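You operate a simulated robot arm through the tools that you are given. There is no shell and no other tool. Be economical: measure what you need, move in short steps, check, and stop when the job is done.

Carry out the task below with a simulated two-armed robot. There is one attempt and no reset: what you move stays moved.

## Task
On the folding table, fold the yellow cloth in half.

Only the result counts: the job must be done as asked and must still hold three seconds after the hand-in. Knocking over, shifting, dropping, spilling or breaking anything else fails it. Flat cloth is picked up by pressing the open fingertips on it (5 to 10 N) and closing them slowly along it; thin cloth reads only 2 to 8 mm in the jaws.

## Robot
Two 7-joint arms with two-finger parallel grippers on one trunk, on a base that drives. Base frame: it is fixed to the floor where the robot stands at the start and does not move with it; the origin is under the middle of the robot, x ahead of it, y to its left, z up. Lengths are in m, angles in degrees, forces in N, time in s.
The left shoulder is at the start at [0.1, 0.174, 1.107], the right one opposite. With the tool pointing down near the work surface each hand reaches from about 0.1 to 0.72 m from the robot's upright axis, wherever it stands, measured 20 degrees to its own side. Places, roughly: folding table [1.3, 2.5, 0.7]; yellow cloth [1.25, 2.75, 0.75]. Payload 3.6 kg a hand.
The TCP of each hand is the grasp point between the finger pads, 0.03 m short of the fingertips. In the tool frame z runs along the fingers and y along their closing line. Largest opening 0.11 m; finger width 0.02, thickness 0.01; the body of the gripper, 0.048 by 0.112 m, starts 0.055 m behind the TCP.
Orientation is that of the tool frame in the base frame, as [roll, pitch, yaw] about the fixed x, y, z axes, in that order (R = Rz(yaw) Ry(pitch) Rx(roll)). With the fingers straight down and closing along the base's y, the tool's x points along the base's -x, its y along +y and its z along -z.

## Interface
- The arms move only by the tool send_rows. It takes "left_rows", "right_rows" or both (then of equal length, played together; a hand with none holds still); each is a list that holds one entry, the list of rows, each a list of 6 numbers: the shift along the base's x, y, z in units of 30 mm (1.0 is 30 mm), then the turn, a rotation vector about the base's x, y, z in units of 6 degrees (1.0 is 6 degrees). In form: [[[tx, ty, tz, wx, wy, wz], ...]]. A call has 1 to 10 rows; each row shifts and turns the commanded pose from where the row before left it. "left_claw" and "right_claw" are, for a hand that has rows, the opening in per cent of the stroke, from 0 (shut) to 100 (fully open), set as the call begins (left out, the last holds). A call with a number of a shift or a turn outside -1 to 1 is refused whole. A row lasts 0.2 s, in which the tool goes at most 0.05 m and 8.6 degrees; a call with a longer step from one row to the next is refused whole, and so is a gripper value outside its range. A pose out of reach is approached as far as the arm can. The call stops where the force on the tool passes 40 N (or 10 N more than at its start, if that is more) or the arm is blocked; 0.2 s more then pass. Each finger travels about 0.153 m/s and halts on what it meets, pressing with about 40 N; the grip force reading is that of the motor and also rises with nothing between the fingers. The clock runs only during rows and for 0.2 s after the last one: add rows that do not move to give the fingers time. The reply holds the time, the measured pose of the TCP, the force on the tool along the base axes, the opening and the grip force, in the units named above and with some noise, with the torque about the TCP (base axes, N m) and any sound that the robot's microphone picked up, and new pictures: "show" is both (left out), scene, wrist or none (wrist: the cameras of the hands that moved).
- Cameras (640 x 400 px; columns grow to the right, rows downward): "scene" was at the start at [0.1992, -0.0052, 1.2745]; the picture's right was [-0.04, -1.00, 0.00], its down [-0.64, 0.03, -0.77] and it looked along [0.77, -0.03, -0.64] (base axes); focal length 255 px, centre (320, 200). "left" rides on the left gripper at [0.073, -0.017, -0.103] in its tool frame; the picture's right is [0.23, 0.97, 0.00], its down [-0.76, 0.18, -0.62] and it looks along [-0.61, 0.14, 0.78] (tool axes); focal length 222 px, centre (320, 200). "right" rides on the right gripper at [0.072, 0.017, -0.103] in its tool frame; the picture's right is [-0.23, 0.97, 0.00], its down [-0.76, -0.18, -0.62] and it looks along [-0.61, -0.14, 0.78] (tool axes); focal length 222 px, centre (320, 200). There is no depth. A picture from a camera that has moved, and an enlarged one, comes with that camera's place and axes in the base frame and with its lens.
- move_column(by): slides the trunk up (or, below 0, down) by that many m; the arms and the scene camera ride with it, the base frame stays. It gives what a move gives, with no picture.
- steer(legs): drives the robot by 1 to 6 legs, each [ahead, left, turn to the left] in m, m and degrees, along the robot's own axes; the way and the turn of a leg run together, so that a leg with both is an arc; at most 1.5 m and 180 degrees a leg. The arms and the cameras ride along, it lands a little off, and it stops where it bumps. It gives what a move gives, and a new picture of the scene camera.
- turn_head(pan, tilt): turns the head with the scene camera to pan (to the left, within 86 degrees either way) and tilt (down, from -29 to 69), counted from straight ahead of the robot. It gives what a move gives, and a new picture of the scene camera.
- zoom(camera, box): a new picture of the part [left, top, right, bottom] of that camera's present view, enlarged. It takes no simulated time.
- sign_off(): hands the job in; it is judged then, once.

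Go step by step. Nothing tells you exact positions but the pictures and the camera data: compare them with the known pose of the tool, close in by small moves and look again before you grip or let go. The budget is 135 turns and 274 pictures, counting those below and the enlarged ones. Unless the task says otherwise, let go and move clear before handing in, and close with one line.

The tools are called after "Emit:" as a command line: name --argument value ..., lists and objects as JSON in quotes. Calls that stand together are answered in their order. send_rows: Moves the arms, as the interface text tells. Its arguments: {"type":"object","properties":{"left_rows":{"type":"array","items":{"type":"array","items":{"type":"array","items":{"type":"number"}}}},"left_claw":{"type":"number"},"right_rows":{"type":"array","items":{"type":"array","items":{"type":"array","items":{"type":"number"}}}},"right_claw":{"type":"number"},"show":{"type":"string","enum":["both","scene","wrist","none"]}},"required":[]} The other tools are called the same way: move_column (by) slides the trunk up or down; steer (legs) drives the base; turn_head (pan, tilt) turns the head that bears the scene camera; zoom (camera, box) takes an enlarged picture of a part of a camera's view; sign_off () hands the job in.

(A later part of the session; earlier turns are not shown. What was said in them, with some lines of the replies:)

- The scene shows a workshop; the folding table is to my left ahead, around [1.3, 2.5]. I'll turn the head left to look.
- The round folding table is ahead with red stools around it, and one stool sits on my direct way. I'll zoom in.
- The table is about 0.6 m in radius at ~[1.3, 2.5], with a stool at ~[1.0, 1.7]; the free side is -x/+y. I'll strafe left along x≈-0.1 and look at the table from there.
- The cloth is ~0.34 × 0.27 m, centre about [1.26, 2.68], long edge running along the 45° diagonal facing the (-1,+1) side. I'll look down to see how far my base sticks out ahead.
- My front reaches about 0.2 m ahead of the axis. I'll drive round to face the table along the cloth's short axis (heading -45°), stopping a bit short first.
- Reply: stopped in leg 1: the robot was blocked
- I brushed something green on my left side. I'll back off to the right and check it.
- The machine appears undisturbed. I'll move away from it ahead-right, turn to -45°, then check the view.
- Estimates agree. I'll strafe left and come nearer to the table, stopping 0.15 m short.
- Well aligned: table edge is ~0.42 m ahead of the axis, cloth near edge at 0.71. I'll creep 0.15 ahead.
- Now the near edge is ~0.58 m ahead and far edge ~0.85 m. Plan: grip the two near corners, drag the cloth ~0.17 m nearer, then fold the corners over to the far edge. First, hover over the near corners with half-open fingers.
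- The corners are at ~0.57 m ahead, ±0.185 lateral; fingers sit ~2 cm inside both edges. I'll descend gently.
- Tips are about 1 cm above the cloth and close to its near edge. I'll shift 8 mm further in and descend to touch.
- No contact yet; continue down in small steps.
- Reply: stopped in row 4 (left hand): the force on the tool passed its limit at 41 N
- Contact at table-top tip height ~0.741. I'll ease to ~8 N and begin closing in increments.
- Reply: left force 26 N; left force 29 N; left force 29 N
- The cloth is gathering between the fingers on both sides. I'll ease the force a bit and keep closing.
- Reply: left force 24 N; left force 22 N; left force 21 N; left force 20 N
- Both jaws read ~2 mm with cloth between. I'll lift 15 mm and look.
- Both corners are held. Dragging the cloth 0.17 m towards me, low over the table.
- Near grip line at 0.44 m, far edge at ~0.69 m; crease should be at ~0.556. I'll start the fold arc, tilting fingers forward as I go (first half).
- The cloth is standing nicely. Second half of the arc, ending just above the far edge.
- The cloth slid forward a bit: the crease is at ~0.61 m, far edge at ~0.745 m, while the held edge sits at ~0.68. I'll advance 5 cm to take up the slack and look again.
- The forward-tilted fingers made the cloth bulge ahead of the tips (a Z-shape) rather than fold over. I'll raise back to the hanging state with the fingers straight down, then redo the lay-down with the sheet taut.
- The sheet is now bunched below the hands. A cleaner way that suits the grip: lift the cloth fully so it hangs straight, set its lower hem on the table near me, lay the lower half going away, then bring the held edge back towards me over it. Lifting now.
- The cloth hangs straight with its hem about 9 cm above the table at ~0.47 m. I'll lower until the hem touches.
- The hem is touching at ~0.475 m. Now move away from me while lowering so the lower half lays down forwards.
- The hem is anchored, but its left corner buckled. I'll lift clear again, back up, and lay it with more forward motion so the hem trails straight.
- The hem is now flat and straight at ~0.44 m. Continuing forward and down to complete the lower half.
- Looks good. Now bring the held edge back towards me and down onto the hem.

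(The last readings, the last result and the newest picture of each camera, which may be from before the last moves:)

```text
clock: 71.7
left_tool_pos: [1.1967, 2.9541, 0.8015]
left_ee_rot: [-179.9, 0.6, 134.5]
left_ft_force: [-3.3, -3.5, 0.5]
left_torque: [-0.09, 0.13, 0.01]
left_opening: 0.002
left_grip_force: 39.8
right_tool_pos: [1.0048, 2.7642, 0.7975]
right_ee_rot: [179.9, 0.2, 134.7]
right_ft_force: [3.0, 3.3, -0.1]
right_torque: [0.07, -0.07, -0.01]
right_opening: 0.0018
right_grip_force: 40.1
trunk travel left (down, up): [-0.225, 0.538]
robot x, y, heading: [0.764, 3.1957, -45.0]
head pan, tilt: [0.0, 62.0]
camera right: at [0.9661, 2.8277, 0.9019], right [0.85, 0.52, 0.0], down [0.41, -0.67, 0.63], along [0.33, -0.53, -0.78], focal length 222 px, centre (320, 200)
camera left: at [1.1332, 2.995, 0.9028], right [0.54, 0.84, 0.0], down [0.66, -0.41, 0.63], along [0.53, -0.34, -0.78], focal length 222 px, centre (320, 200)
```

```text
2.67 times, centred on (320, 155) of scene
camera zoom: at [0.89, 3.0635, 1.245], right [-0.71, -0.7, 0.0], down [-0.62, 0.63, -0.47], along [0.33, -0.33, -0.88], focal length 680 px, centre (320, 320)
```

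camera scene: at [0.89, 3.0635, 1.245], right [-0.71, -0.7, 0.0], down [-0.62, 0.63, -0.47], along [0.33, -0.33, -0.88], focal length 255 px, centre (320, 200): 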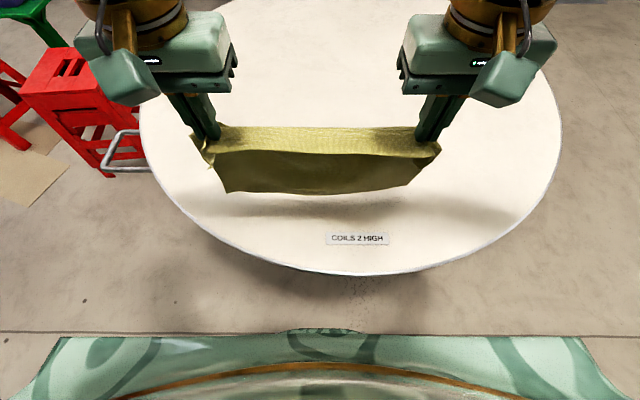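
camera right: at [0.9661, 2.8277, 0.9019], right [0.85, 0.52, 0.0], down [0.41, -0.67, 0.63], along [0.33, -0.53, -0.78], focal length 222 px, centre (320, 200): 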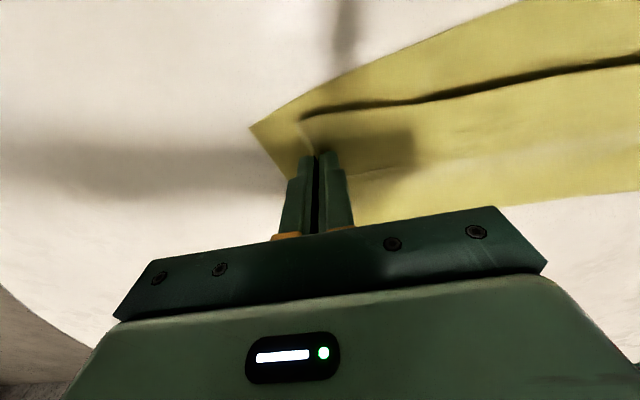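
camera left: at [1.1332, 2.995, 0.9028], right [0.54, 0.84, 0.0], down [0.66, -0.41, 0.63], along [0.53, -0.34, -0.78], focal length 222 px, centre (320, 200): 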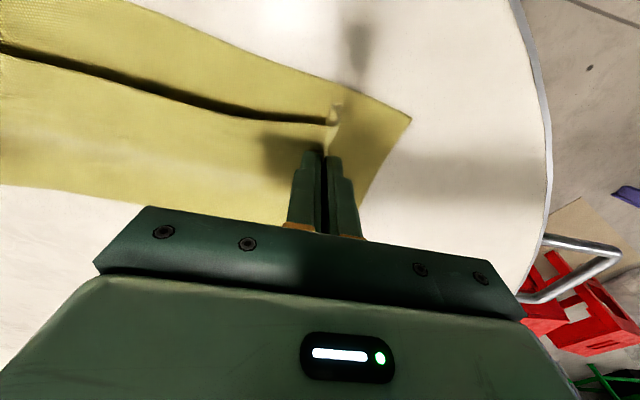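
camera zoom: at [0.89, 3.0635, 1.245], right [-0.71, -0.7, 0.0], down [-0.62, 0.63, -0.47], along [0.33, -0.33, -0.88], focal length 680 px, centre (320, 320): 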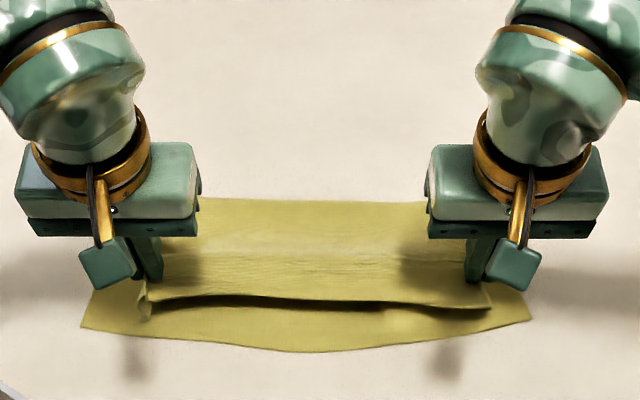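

Very close: move another ~2 cm back and 2 cm down.

Emit:
send_rows --left_rows '[[[-0.13, 0.13, -0.17, 0, 0, 0], [-0.13, 0.13, -0.17, 0, 0, 0], [-0.13, 0.13, -0.17, 0, 0, 0], [-0.13, 0.13, -0.15, 0, 0, 0], [0, 0, 0, 0, 0, 0]]]' --right_rows '[[[-0.13, 0.13, -0.15, 0, 0, 0], [-0.13, 0.13, -0.15, 0, 0, 0], [-0.13, 0.13, -0.15, 0, 0, 0], [-0.13, 0.13, -0.12, 0, 0, 0], [0, 0, 0, 0, 0, 0]]]' --show "wrist"

Emit:
zoom --camera "scene" --box '[200, 80, 440, 230]'

```text
clock: 72.9
left_tool_pos: [1.181, 2.9697, 0.7788]
left_ee_rot: [-179.9, 0.5, 134.5]
left_ft_force: [-2.6, -1.8, 0.6]
left_torque: [-0.08, 0.05, -0.04]
left_opening: 0.0021
left_grip_force: 39.8
right_tool_pos: [0.9883, 2.7814, 0.782]
right_ee_rot: [179.9, 0.2, 134.6]
right_ft_force: [1.4, 2.2, 0.5]
right_torque: [0.04, -0.04, 0.04]
right_opening: 0.0019
right_grip_force: 40.0
trunk travel left (down, up): [-0.225, 0.538]
robot x, y, heading: [0.7633, 3.1917, -45.4]
head pan, tilt: [0.0, 62.0]
camera right: at [0.9503, 2.8443, 0.8857], right [0.85, 0.52, 0.0], down [0.41, -0.67, 0.63], along [0.33, -0.53, -0.78], focal length 222 px, centre (320, 200)
camera left: at [1.1168, 3.0102, 0.8822], right [0.54, 0.84, 0.0], down [0.66, -0.41, 0.63], along [0.53, -0.34, -0.78], focal length 222 px, centre (320, 200)
```

right: 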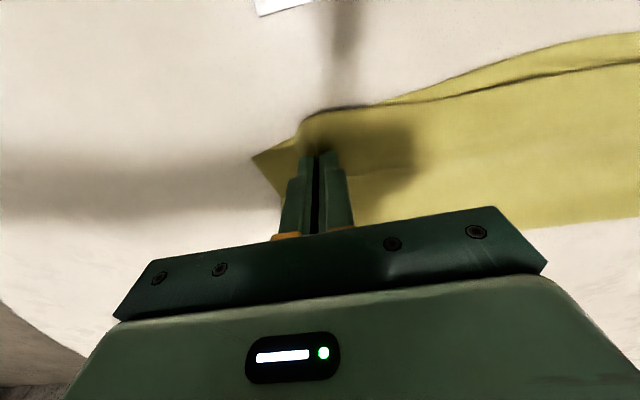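
left: 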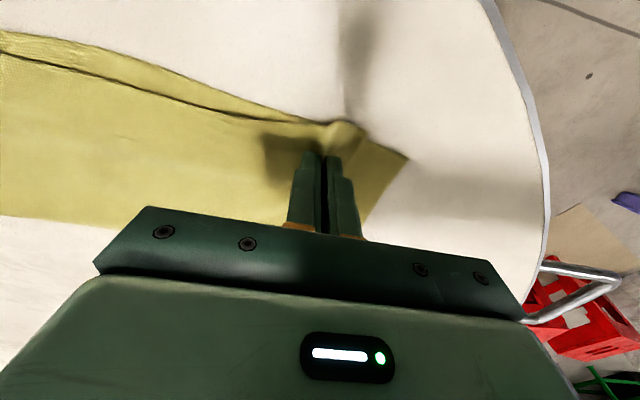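

```text
2.67 times, centred on (320, 155) of scene
camera zoom: at [0.89, 3.0635, 1.245], right [-0.71, -0.7, 0.0], down [-0.62, 0.63, -0.47], along [0.33, -0.33, -0.88], focal length 680 px, centre (320, 320)
```

zoom: 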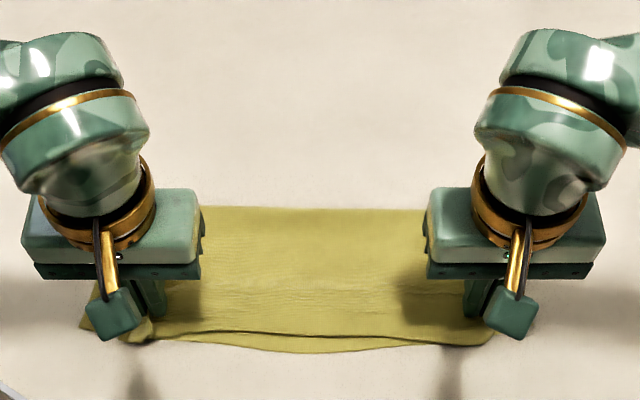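

The edges now coincide well. Lowering slightly and releasing gently.

Emit:
send_rows --left_rows '[[[0, 0, -0.07, 0, 0, 0], [0, 0, 0, 0, 0, 0]]]' --right_rows '[[[0, 0, -0.17, 0, 0, 0], [0, 0, 0, 0, 0, 0]]]' --show "none"

Emit:
send_rows --left_rows '[[[0, 0, 0, 0, 0, 0], [0, 0, 0, 0, 0, 0], [0, 0, 0, 0, 0, 0]]]' --right_rows '[[[0, 0, 0, 0, 0, 0], [0, 0, 0, 0, 0, 0], [0, 0, 0, 0, 0, 0]]]' --left_claw 25 --right_claw 25 --show "wrist"

```text
clock: 73.5
left_tool_pos: [1.1797, 2.9691, 0.7763]
left_ee_rot: [-179.9, 0.6, 134.5]
left_ft_force: [-2.8, -1.8, 0.0]
left_torque: [-0.08, 0.07, -0.03]
left_opening: 0.0021
left_grip_force: 39.7
right_tool_pos: [0.9896, 2.7801, 0.7748]
right_ee_rot: [179.9, 0.2, 134.8]
right_ft_force: [1.5, 2.6, 0.9]
right_torque: [0.03, -0.05, 0.02]
right_opening: 0.0018
right_grip_force: 39.8
trunk travel left (down, up): [-0.225, 0.538]
robot x, y, heading: [0.764, 3.1899, -45.4]
head pan, tilt: [0.0, 62.0]
```

```text
clock: 74.3
left_tool_pos: [1.1797, 2.9706, 0.7782]
left_ee_rot: [-179.8, 0.5, 134.5]
left_ft_force: [0.4, -0.6, 0.2]
left_torque: [0.0, -0.04, -0.02]
left_opening: 0.0275
left_grip_force: 0.1
right_tool_pos: [0.9881, 2.7807, 0.7762]
right_ee_rot: [-179.9, 0.3, 134.6]
right_ft_force: [0.6, -1.0, -0.5]
right_torque: [0.02, 0.0, -0.01]
right_opening: 0.0274
right_grip_force: 0.1
trunk travel left (down, up): [-0.225, 0.538]
robot x, y, heading: [0.7626, 3.191, -45.1]
head pan, tilt: [0.0, 62.0]
camera right: at [0.9503, 2.8436, 0.8802], right [0.85, 0.52, 0.0], down [0.41, -0.67, 0.63], along [0.33, -0.53, -0.78], focal length 222 px, centre (320, 200)
camera left: at [1.1167, 3.0103, 0.8803], right [0.54, 0.84, 0.0], down [0.66, -0.41, 0.63], along [0.53, -0.34, -0.78], focal length 222 px, centre (320, 200)
```

right: 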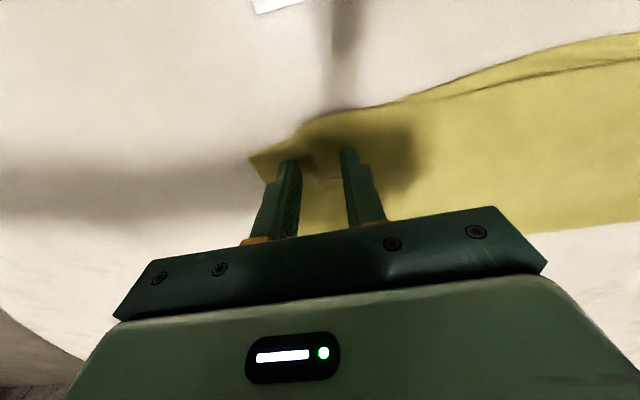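
left: 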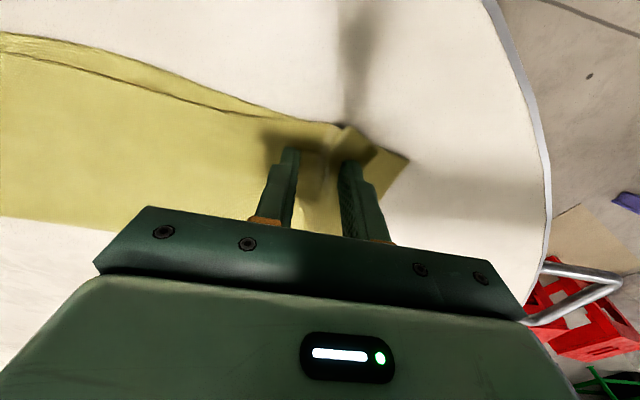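

Released cleanly. Opening a little more and rising straight up.

Emit:
send_rows --left_rows '[[[0, 0, 0.2, 0, 0, 0], [0, 0, 0.5, 0, 0, 0], [0, 0, 0.7, 0, 0, 0], [0, 0, 0.8, 0, 0, 0], [0, 0, 0.8, 0, 0, 0]]]' --right_rows '[[[0, 0, 0.2, 0, 0, 0], [0, 0, 0.5, 0, 0, 0], [0, 0, 0.7, 0, 0, 0], [0, 0, 0.8, 0, 0, 0], [0, 0, 0.8, 0, 0, 0]]]' --left_claw 40 --right_claw 40 --show "wrist"

Emit:
zoom --camera "scene" --box '[200, 80, 440, 230]'

```text
clock: 75.5
left_tool_pos: [1.1803, 2.9713, 0.8687]
left_ee_rot: [-179.9, 0.4, 134.5]
left_ft_force: [-0.4, 0.2, 0.5]
left_torque: [0.02, -0.01, 0.01]
left_opening: 0.0437
left_grip_force: 0.0
right_tool_pos: [0.9872, 2.7814, 0.8658]
right_ee_rot: [-180.0, 0.2, 134.7]
right_ft_force: [-0.3, 0.4, 1.0]
right_torque: [0.0, 0.0, -0.01]
right_opening: 0.0441
right_grip_force: 0.1
trunk travel left (down, up): [-0.225, 0.538]
robot x, y, heading: [0.7647, 3.1904, -45.1]
head pan, tilt: [0.0, 62.0]
camera right: at [0.9502, 2.8449, 0.9698], right [0.85, 0.52, 0.0], down [0.41, -0.67, 0.63], along [0.33, -0.53, -0.78], focal length 222 px, centre (320, 200)
camera left: at [1.1162, 3.0122, 0.9717], right [0.54, 0.84, 0.0], down [0.66, -0.41, 0.63], along [0.53, -0.34, -0.78], focal length 222 px, centre (320, 200)
```

right: 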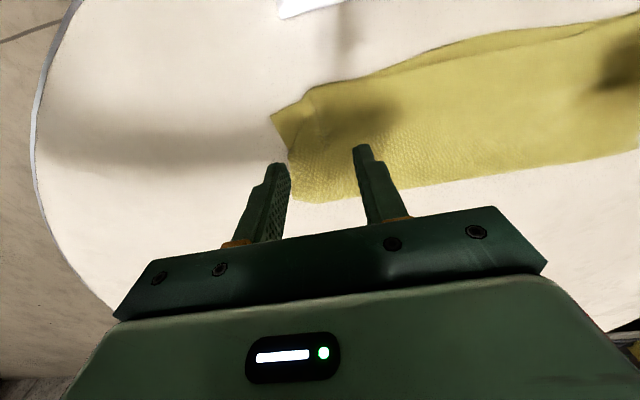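
left: 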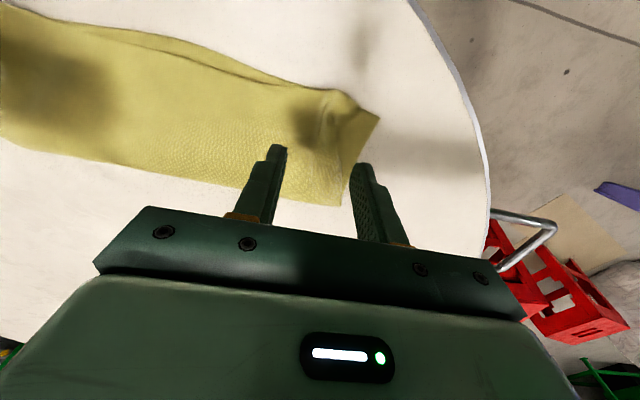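

```text
2.67 times, centred on (320, 155) of scene
camera zoom: at [0.8896, 3.064, 1.2451], right [-0.71, -0.7, 0.0], down [-0.62, 0.63, -0.47], along [0.33, -0.33, -0.88], focal length 680 px, centre (320, 320)
```

zoom: 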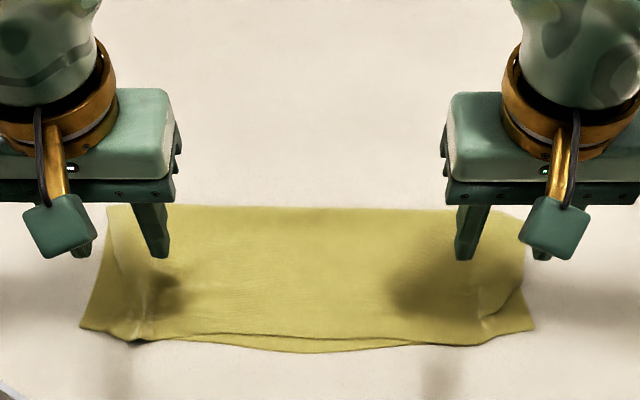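

The fold looks good. I'll move the hands well clear and inspect the corners.

Emit:
send_rows --left_rows '[[[0.3, 0.6, 0.6, 0, 0, 0], [0.3, 0.6, 0.6, 0, 0, 0], [0.3, 0.6, 0.6, 0, 0, 0], [0.3, 0.6, 0.3, 0, 0, 0], [0.3, 0.6, 0, 0, 0, 0]]]' --right_rows '[[[-0.6, -0.3, 0.6, 0, 0, 0], [-0.6, -0.3, 0.6, 0, 0, 0], [-0.6, -0.3, 0.6, 0, 0, 0], [-0.6, -0.3, 0.3, 0, 0, 0], [-0.6, -0.3, 0, 0, 0, 0]]]' --show "none"

Emit:
zoom --camera "scene" --box '[216, 130, 424, 230]'

Emit:
zoom --camera "scene" --box '[0, 0, 640, 400]'

```text
clock: 76.7
left_tool_pos: [1.2241, 3.0587, 0.9322]
left_ee_rot: [-179.9, 0.7, 134.4]
left_ft_force: [0.4, 0.3, -0.9]
left_torque: [-0.01, -0.03, 0.02]
left_opening: 0.044
left_grip_force: 0.0
right_tool_pos: [0.8992, 2.7353, 0.9309]
right_ee_rot: [180.0, 0.2, 134.8]
right_ft_force: [-0.8, 0.3, -1.1]
right_torque: [0.05, 0.01, -0.02]
right_opening: 0.0441
right_grip_force: 0.1
trunk travel left (down, up): [-0.225, 0.538]
robot x, y, heading: [0.7674, 3.1919, -45.2]
head pan, tilt: [0.0, 62.0]
```

```text
3.08 times, centred on (320, 180) of scene
camera zoom: at [0.8896, 3.0641, 1.2451], right [-0.71, -0.7, 0.0], down [-0.62, 0.63, -0.47], along [0.33, -0.33, -0.88], focal length 784 px, centre (320, 262)
```

zoom: 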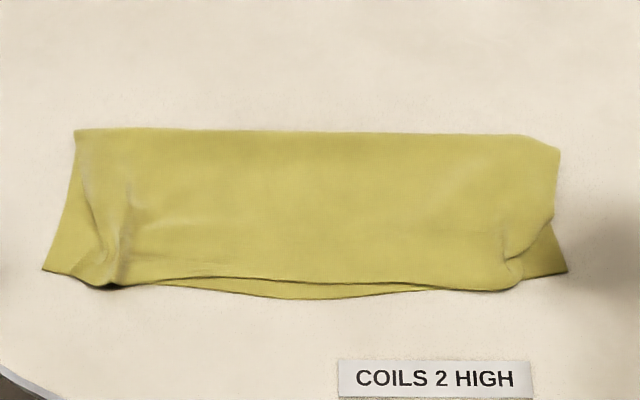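

```text
1.00 times, centred on (320, 200) of scene (not enlarged: the box is as wide or as high as the picture)
camera zoom: at [0.8896, 3.0641, 1.2451], right [-0.71, -0.7, 0.0], down [-0.62, 0.63, -0.47], along [0.33, -0.33, -0.88], focal length 255 px, centre (320, 200)
```

zoom: 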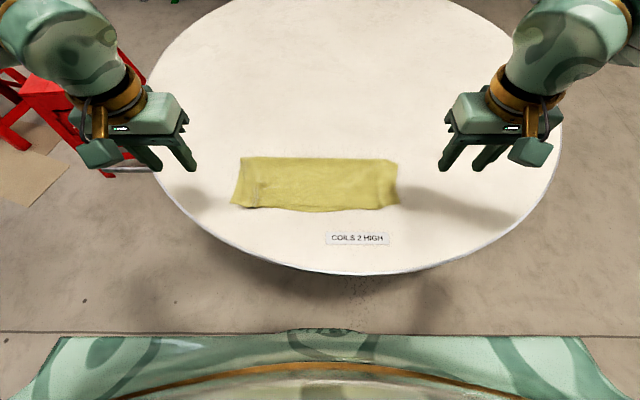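

Emit:
zoom --camera "scene" --box '[220, 150, 300, 220]'

Emit:
zoom --camera "scene" --box '[340, 150, 420, 220]'

```text
5.71 times, centred on (260, 185) of scene
camera zoom: at [0.8896, 3.0641, 1.2451], right [-0.71, -0.7, 0.0], down [-0.62, 0.63, -0.47], along [0.33, -0.33, -0.88], focal length 1457 px, centre (663, 286)
```

zoom: 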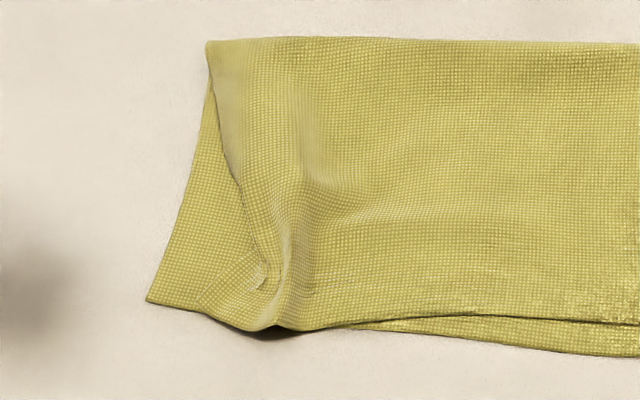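

```text
5.71 times, centred on (380, 185) of scene
camera zoom: at [0.8896, 3.0641, 1.2451], right [-0.71, -0.7, 0.0], down [-0.62, 0.63, -0.47], along [0.33, -0.33, -0.88], focal length 1457 px, centre (-23, 286)
```

zoom: 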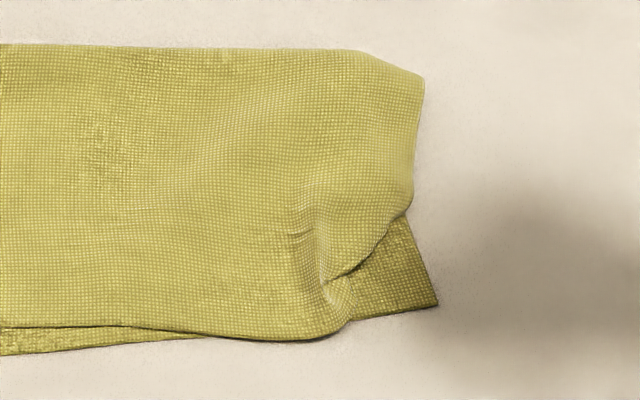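

The fold is good; the pinch points left small gathers at the two near corners (~2–3 cm pulled in). I'll undo them by straddling each gather with nearly closed fingers, pressing lightly and opening.

Emit:
send_rows --left_rows '[[[-0.3, -0.6, 0, 0, 0, 0], [-0.3, -0.6, -0.3, 0, 0, 0], [-0.3, -0.6, -0.6, 0, 0, 0], [-0.3, -0.6, -0.6, 0, 0, 0], [-0.3, -0.6, -0.6, 0, 0, 0], [0, 0, -0.8, 0, 0, 0], [0, 0, -0.8, 0, 0, 0], [0, 0, -0.8, 0, 0, 0], [0, 0, -0.4, 0, 0, 0], [0, 0, 0, 0, 0, 0]]]' --right_rows '[[[0.6, 0.3, 0, 0, 0, 0], [0.6, 0.3, -0.3, 0, 0, 0], [0.6, 0.3, -0.6, 0, 0, 0], [0.6, 0.3, -0.6, 0, 0, 0], [0.6, 0.3, -0.6, 0, 0, 0], [0, 0, -0.8, 0, 0, 0], [0, 0, -0.8, 0, 0, 0], [0, 0, -0.8, 0, 0, 0], [0, 0, -0.3, 0, 0, 0], [0, 0, 0, 0, 0, 0]]]' --left_claw 22 --right_claw 22 --show "wrist"

```text
clock: 78.9
left_tool_pos: [1.1812, 2.9705, 0.7831]
left_ee_rot: [-179.9, 0.6, 134.5]
left_ft_force: [-0.7, -0.3, -0.7]
left_torque: [-0.02, 0.04, -0.01]
left_opening: 0.0241
left_grip_force: 0.1
right_tool_pos: [0.9883, 2.782, 0.7862]
right_ee_rot: [179.8, 0.3, 134.7]
right_ft_force: [-0.5, -0.2, 0.3]
right_torque: [0.0, 0.02, 0.0]
right_opening: 0.0243
right_grip_force: 0.1
trunk travel left (down, up): [-0.225, 0.538]
robot x, y, heading: [0.7629, 3.1928, -45.2]
head pan, tilt: [0.0, 62.0]
camera right: at [0.9504, 2.8443, 0.8902], right [0.85, 0.52, 0.0], down [0.41, -0.67, 0.63], along [0.33, -0.53, -0.78], focal length 222 px, centre (320, 200)
camera left: at [1.117, 3.011, 0.8853], right [0.54, 0.84, 0.0], down [0.66, -0.41, 0.63], along [0.53, -0.34, -0.78], focal length 222 px, centre (320, 200)
```

right: 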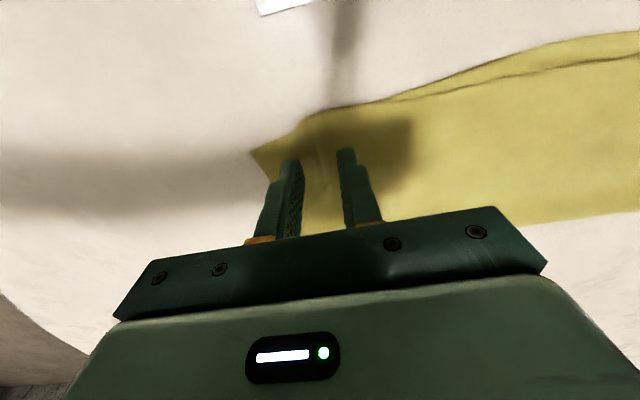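
left: 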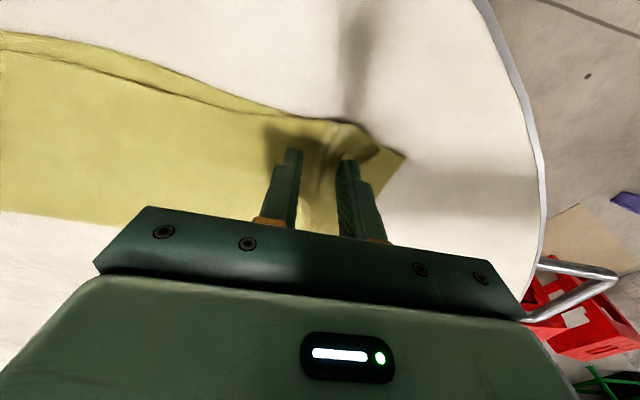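

The fingers straddle the gathers. Descend to light contact.

Emit:
send_rows --left_rows '[[[0, 0, -0.12, 0, 0, 0], [0, 0, -0.1, 0, 0, 0], [0, 0, -0.08, 0, 0, 0], [0, 0, 0, 0, 0, 0]]]' --right_rows '[[[0, 0, -0.2, 0, 0, 0], [0, 0, -0.12, 0, 0, 0], [0, 0, -0.08, 0, 0, 0], [0, 0, 0, 0, 0, 0]]]' --show "none"

```text
clock: 79.9
left_tool_pos: [1.1817, 2.9692, 0.7744]
left_ee_rot: [-179.9, 0.5, 134.5]
left_ft_force: [-0.8, -1.3, 0.3]
left_torque: [0.03, 0.01, 0.01]
left_opening: 0.0245
left_grip_force: 0.1
right_tool_pos: [0.9883, 2.7821, 0.773]
right_ee_rot: [-180.0, 0.2, 134.9]
right_ft_force: [0.0, 0.1, 0.8]
right_torque: [-0.03, 0.01, 0.01]
right_opening: 0.0243
right_grip_force: 0.2
trunk travel left (down, up): [-0.225, 0.538]
robot x, y, heading: [0.7651, 3.1916, -45.3]
head pan, tilt: [0.0, 62.0]
```

Emit:
send_rows --left_rows '[[[0, 0, -0.04, 0, 0, 0], [0, 0, -0.04, 0, 0, 0], [0, 0, 0, 0, 0, 0]]]' --right_rows '[[[0, 0, -0.04, 0, 0, 0], [0, 0, -0.03, 0, 0, 0], [0, 0, 0, 0, 0, 0]]]' --show "none"

```text
clock: 80.7
left_tool_pos: [1.1807, 2.9705, 0.7719]
left_ee_rot: [-179.9, 0.6, 134.5]
left_ft_force: [1.0, -0.4, 4.2]
left_torque: [0.01, -0.05, -0.04]
left_opening: 0.024
left_grip_force: 0.1
right_tool_pos: [0.9885, 2.782, 0.7728]
right_ee_rot: [179.9, 0.4, 134.7]
right_ft_force: [-2.0, -0.9, 17.9]
right_torque: [-0.17, 0.21, -0.01]
right_opening: 0.0249
right_grip_force: 0.7
trunk travel left (down, up): [-0.225, 0.538]
robot x, y, heading: [0.7639, 3.1931, -45.4]
head pan, tilt: [0.0, 62.0]
```

Emit:
send_rows --left_rows '[[[0, 0, -0.01, 0, 0, 0], [0, 0, 0, 0, 0, 0]]]' --right_rows '[[[0, 0, 0.03, 0, 0, 0], [0, 0, 0, 0, 0, 0]]]' --left_claw 35 --right_claw 35 --show "none"

Emit:
send_rows --left_rows '[[[0, 0, 0, 0, 0, 0], [0, 0, 0, 0, 0, 0]]]' --right_rows '[[[0, 0, 0, 0, 0, 0], [0, 0, 0, 0, 0, 0]]]' --left_claw 48 --right_claw 48 --show "wrist"

```text
clock: 81.3
left_tool_pos: [1.1811, 2.9696, 0.7719]
left_ee_rot: [-179.9, 0.6, 134.5]
left_ft_force: [-2.8, -0.1, 10.8]
left_torque: [0.09, -0.17, 0.03]
left_opening: 0.0375
left_grip_force: 0.1
right_tool_pos: [0.9886, 2.781, 0.7726]
right_ee_rot: [-180.0, 0.4, 134.7]
right_ft_force: [3.1, 2.0, 9.2]
right_torque: [-0.05, -0.02, 0.0]
right_opening: 0.0368
right_grip_force: 0.0
trunk travel left (down, up): [-0.225, 0.538]
robot x, y, heading: [0.7642, 3.1907, -45.0]
head pan, tilt: [0.0, 62.0]
```

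```text
clock: 81.9
left_tool_pos: [1.18, 2.97, 0.7727]
left_ee_rot: [-179.9, 0.6, 134.4]
left_ft_force: [-2.9, -3.4, 12.2]
left_torque: [0.05, -0.19, -0.03]
left_opening: 0.0503
left_grip_force: 0.0
right_tool_pos: [0.9882, 2.7805, 0.7734]
right_ee_rot: [179.9, 0.1, 134.7]
right_ft_force: [3.0, 2.8, 5.9]
right_torque: [-0.06, -0.03, 0.02]
right_opening: 0.0514
right_grip_force: 0.0
trunk travel left (down, up): [-0.225, 0.538]
robot x, y, heading: [0.7638, 3.1919, -45.6]
head pan, tilt: [0.0, 62.0]
camera right: at [0.9496, 2.8441, 0.8766], right [0.85, 0.52, 0.0], down [0.41, -0.66, 0.63], along [0.33, -0.53, -0.78], focal length 222 px, centre (320, 200)
camera left: at [1.1161, 3.0105, 0.875], right [0.54, 0.84, 0.0], down [0.66, -0.41, 0.63], along [0.53, -0.34, -0.78], focal length 222 px, centre (320, 200)
```

right: 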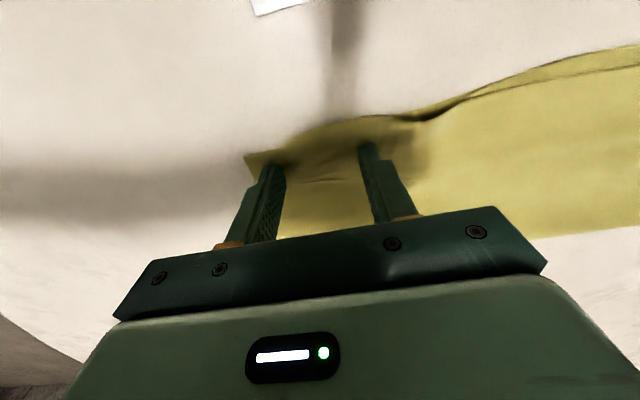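
left: 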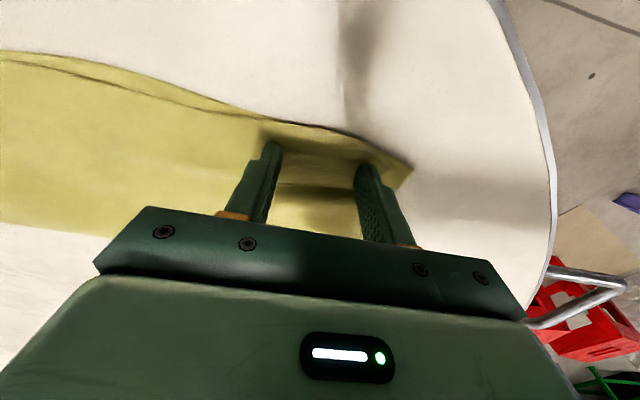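

The gathers have spread nicely. Now raise straight up and move clear.

Emit:
send_rows --left_rows '[[[0, 0, 0.3, 0, 0, 0], [0, 0, 0.6, 0, 0, 0], [0, 0, 0.8, 0, 0, 0], [0, 0, 0.8, 0, 0, 0], [0.3, 0.6, 0.6, 0, 0, 0], [0.3, 0.6, 0.6, 0, 0, 0], [0.3, 0.6, 0.6, 0, 0, 0], [0.3, 0.6, 0.3, 0, 0, 0], [0.3, 0.6, 0, 0, 0, 0]]]' --right_rows '[[[0, 0, 0.3, 0, 0, 0], [0, 0, 0.6, 0, 0, 0], [0, 0, 0.8, 0, 0, 0], [0, 0, 0.8, 0, 0, 0], [-0.6, -0.3, 0.6, 0, 0, 0], [-0.6, -0.3, 0.6, 0, 0, 0], [-0.6, -0.3, 0.6, 0, 0, 0], [-0.6, -0.3, 0.3, 0, 0, 0], [-0.6, -0.3, 0, 0, 0, 0]]]' --show "none"

Emit:
zoom --camera "scene" --box '[216, 130, 424, 230]'

```text
clock: 83.9
left_tool_pos: [1.225, 3.0594, 0.9098]
left_ee_rot: [-180.0, 0.5, 134.4]
left_ft_force: [-0.4, 0.1, -0.2]
left_torque: [0.01, 0.02, 0.04]
left_opening: 0.0527
left_grip_force: 0.0
right_tool_pos: [0.898, 2.7353, 0.9108]
right_ee_rot: [179.9, 0.2, 134.8]
right_ft_force: [0.2, -0.7, -0.4]
right_torque: [0.02, 0.05, 0.02]
right_opening: 0.0528
right_grip_force: 0.2
trunk travel left (down, up): [-0.225, 0.538]
robot x, y, heading: [0.7638, 3.1928, -45.2]
head pan, tilt: [0.0, 62.0]
```

```text
3.08 times, centred on (320, 180) of scene
camera zoom: at [0.8896, 3.064, 1.2451], right [-0.71, -0.7, 0.0], down [-0.62, 0.63, -0.47], along [0.33, -0.33, -0.88], focal length 784 px, centre (320, 262)
```

zoom: 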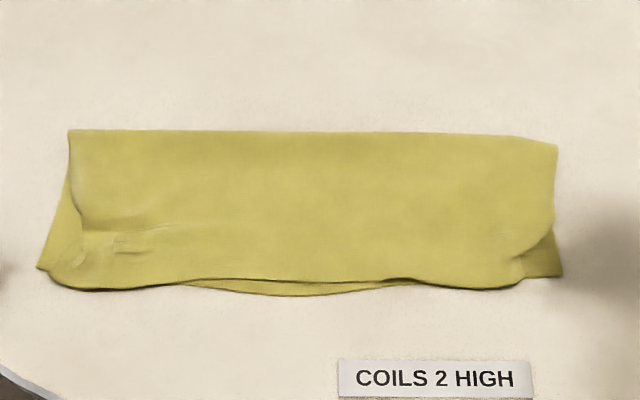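

The cloth is neatly folded in half with the edges aligned and the hands clear, so I'm handing in.

Emit:
sign_off

```text
The job is handed in.
```

The yellow cloth is folded in half on the folding table. The two edges line up to within about 1–2 cm at the middle and slightly more at the right corner. On the drive over, the robot bumped a green machine and stopped. In the pictures taken afterwards the machine looked unmoved.
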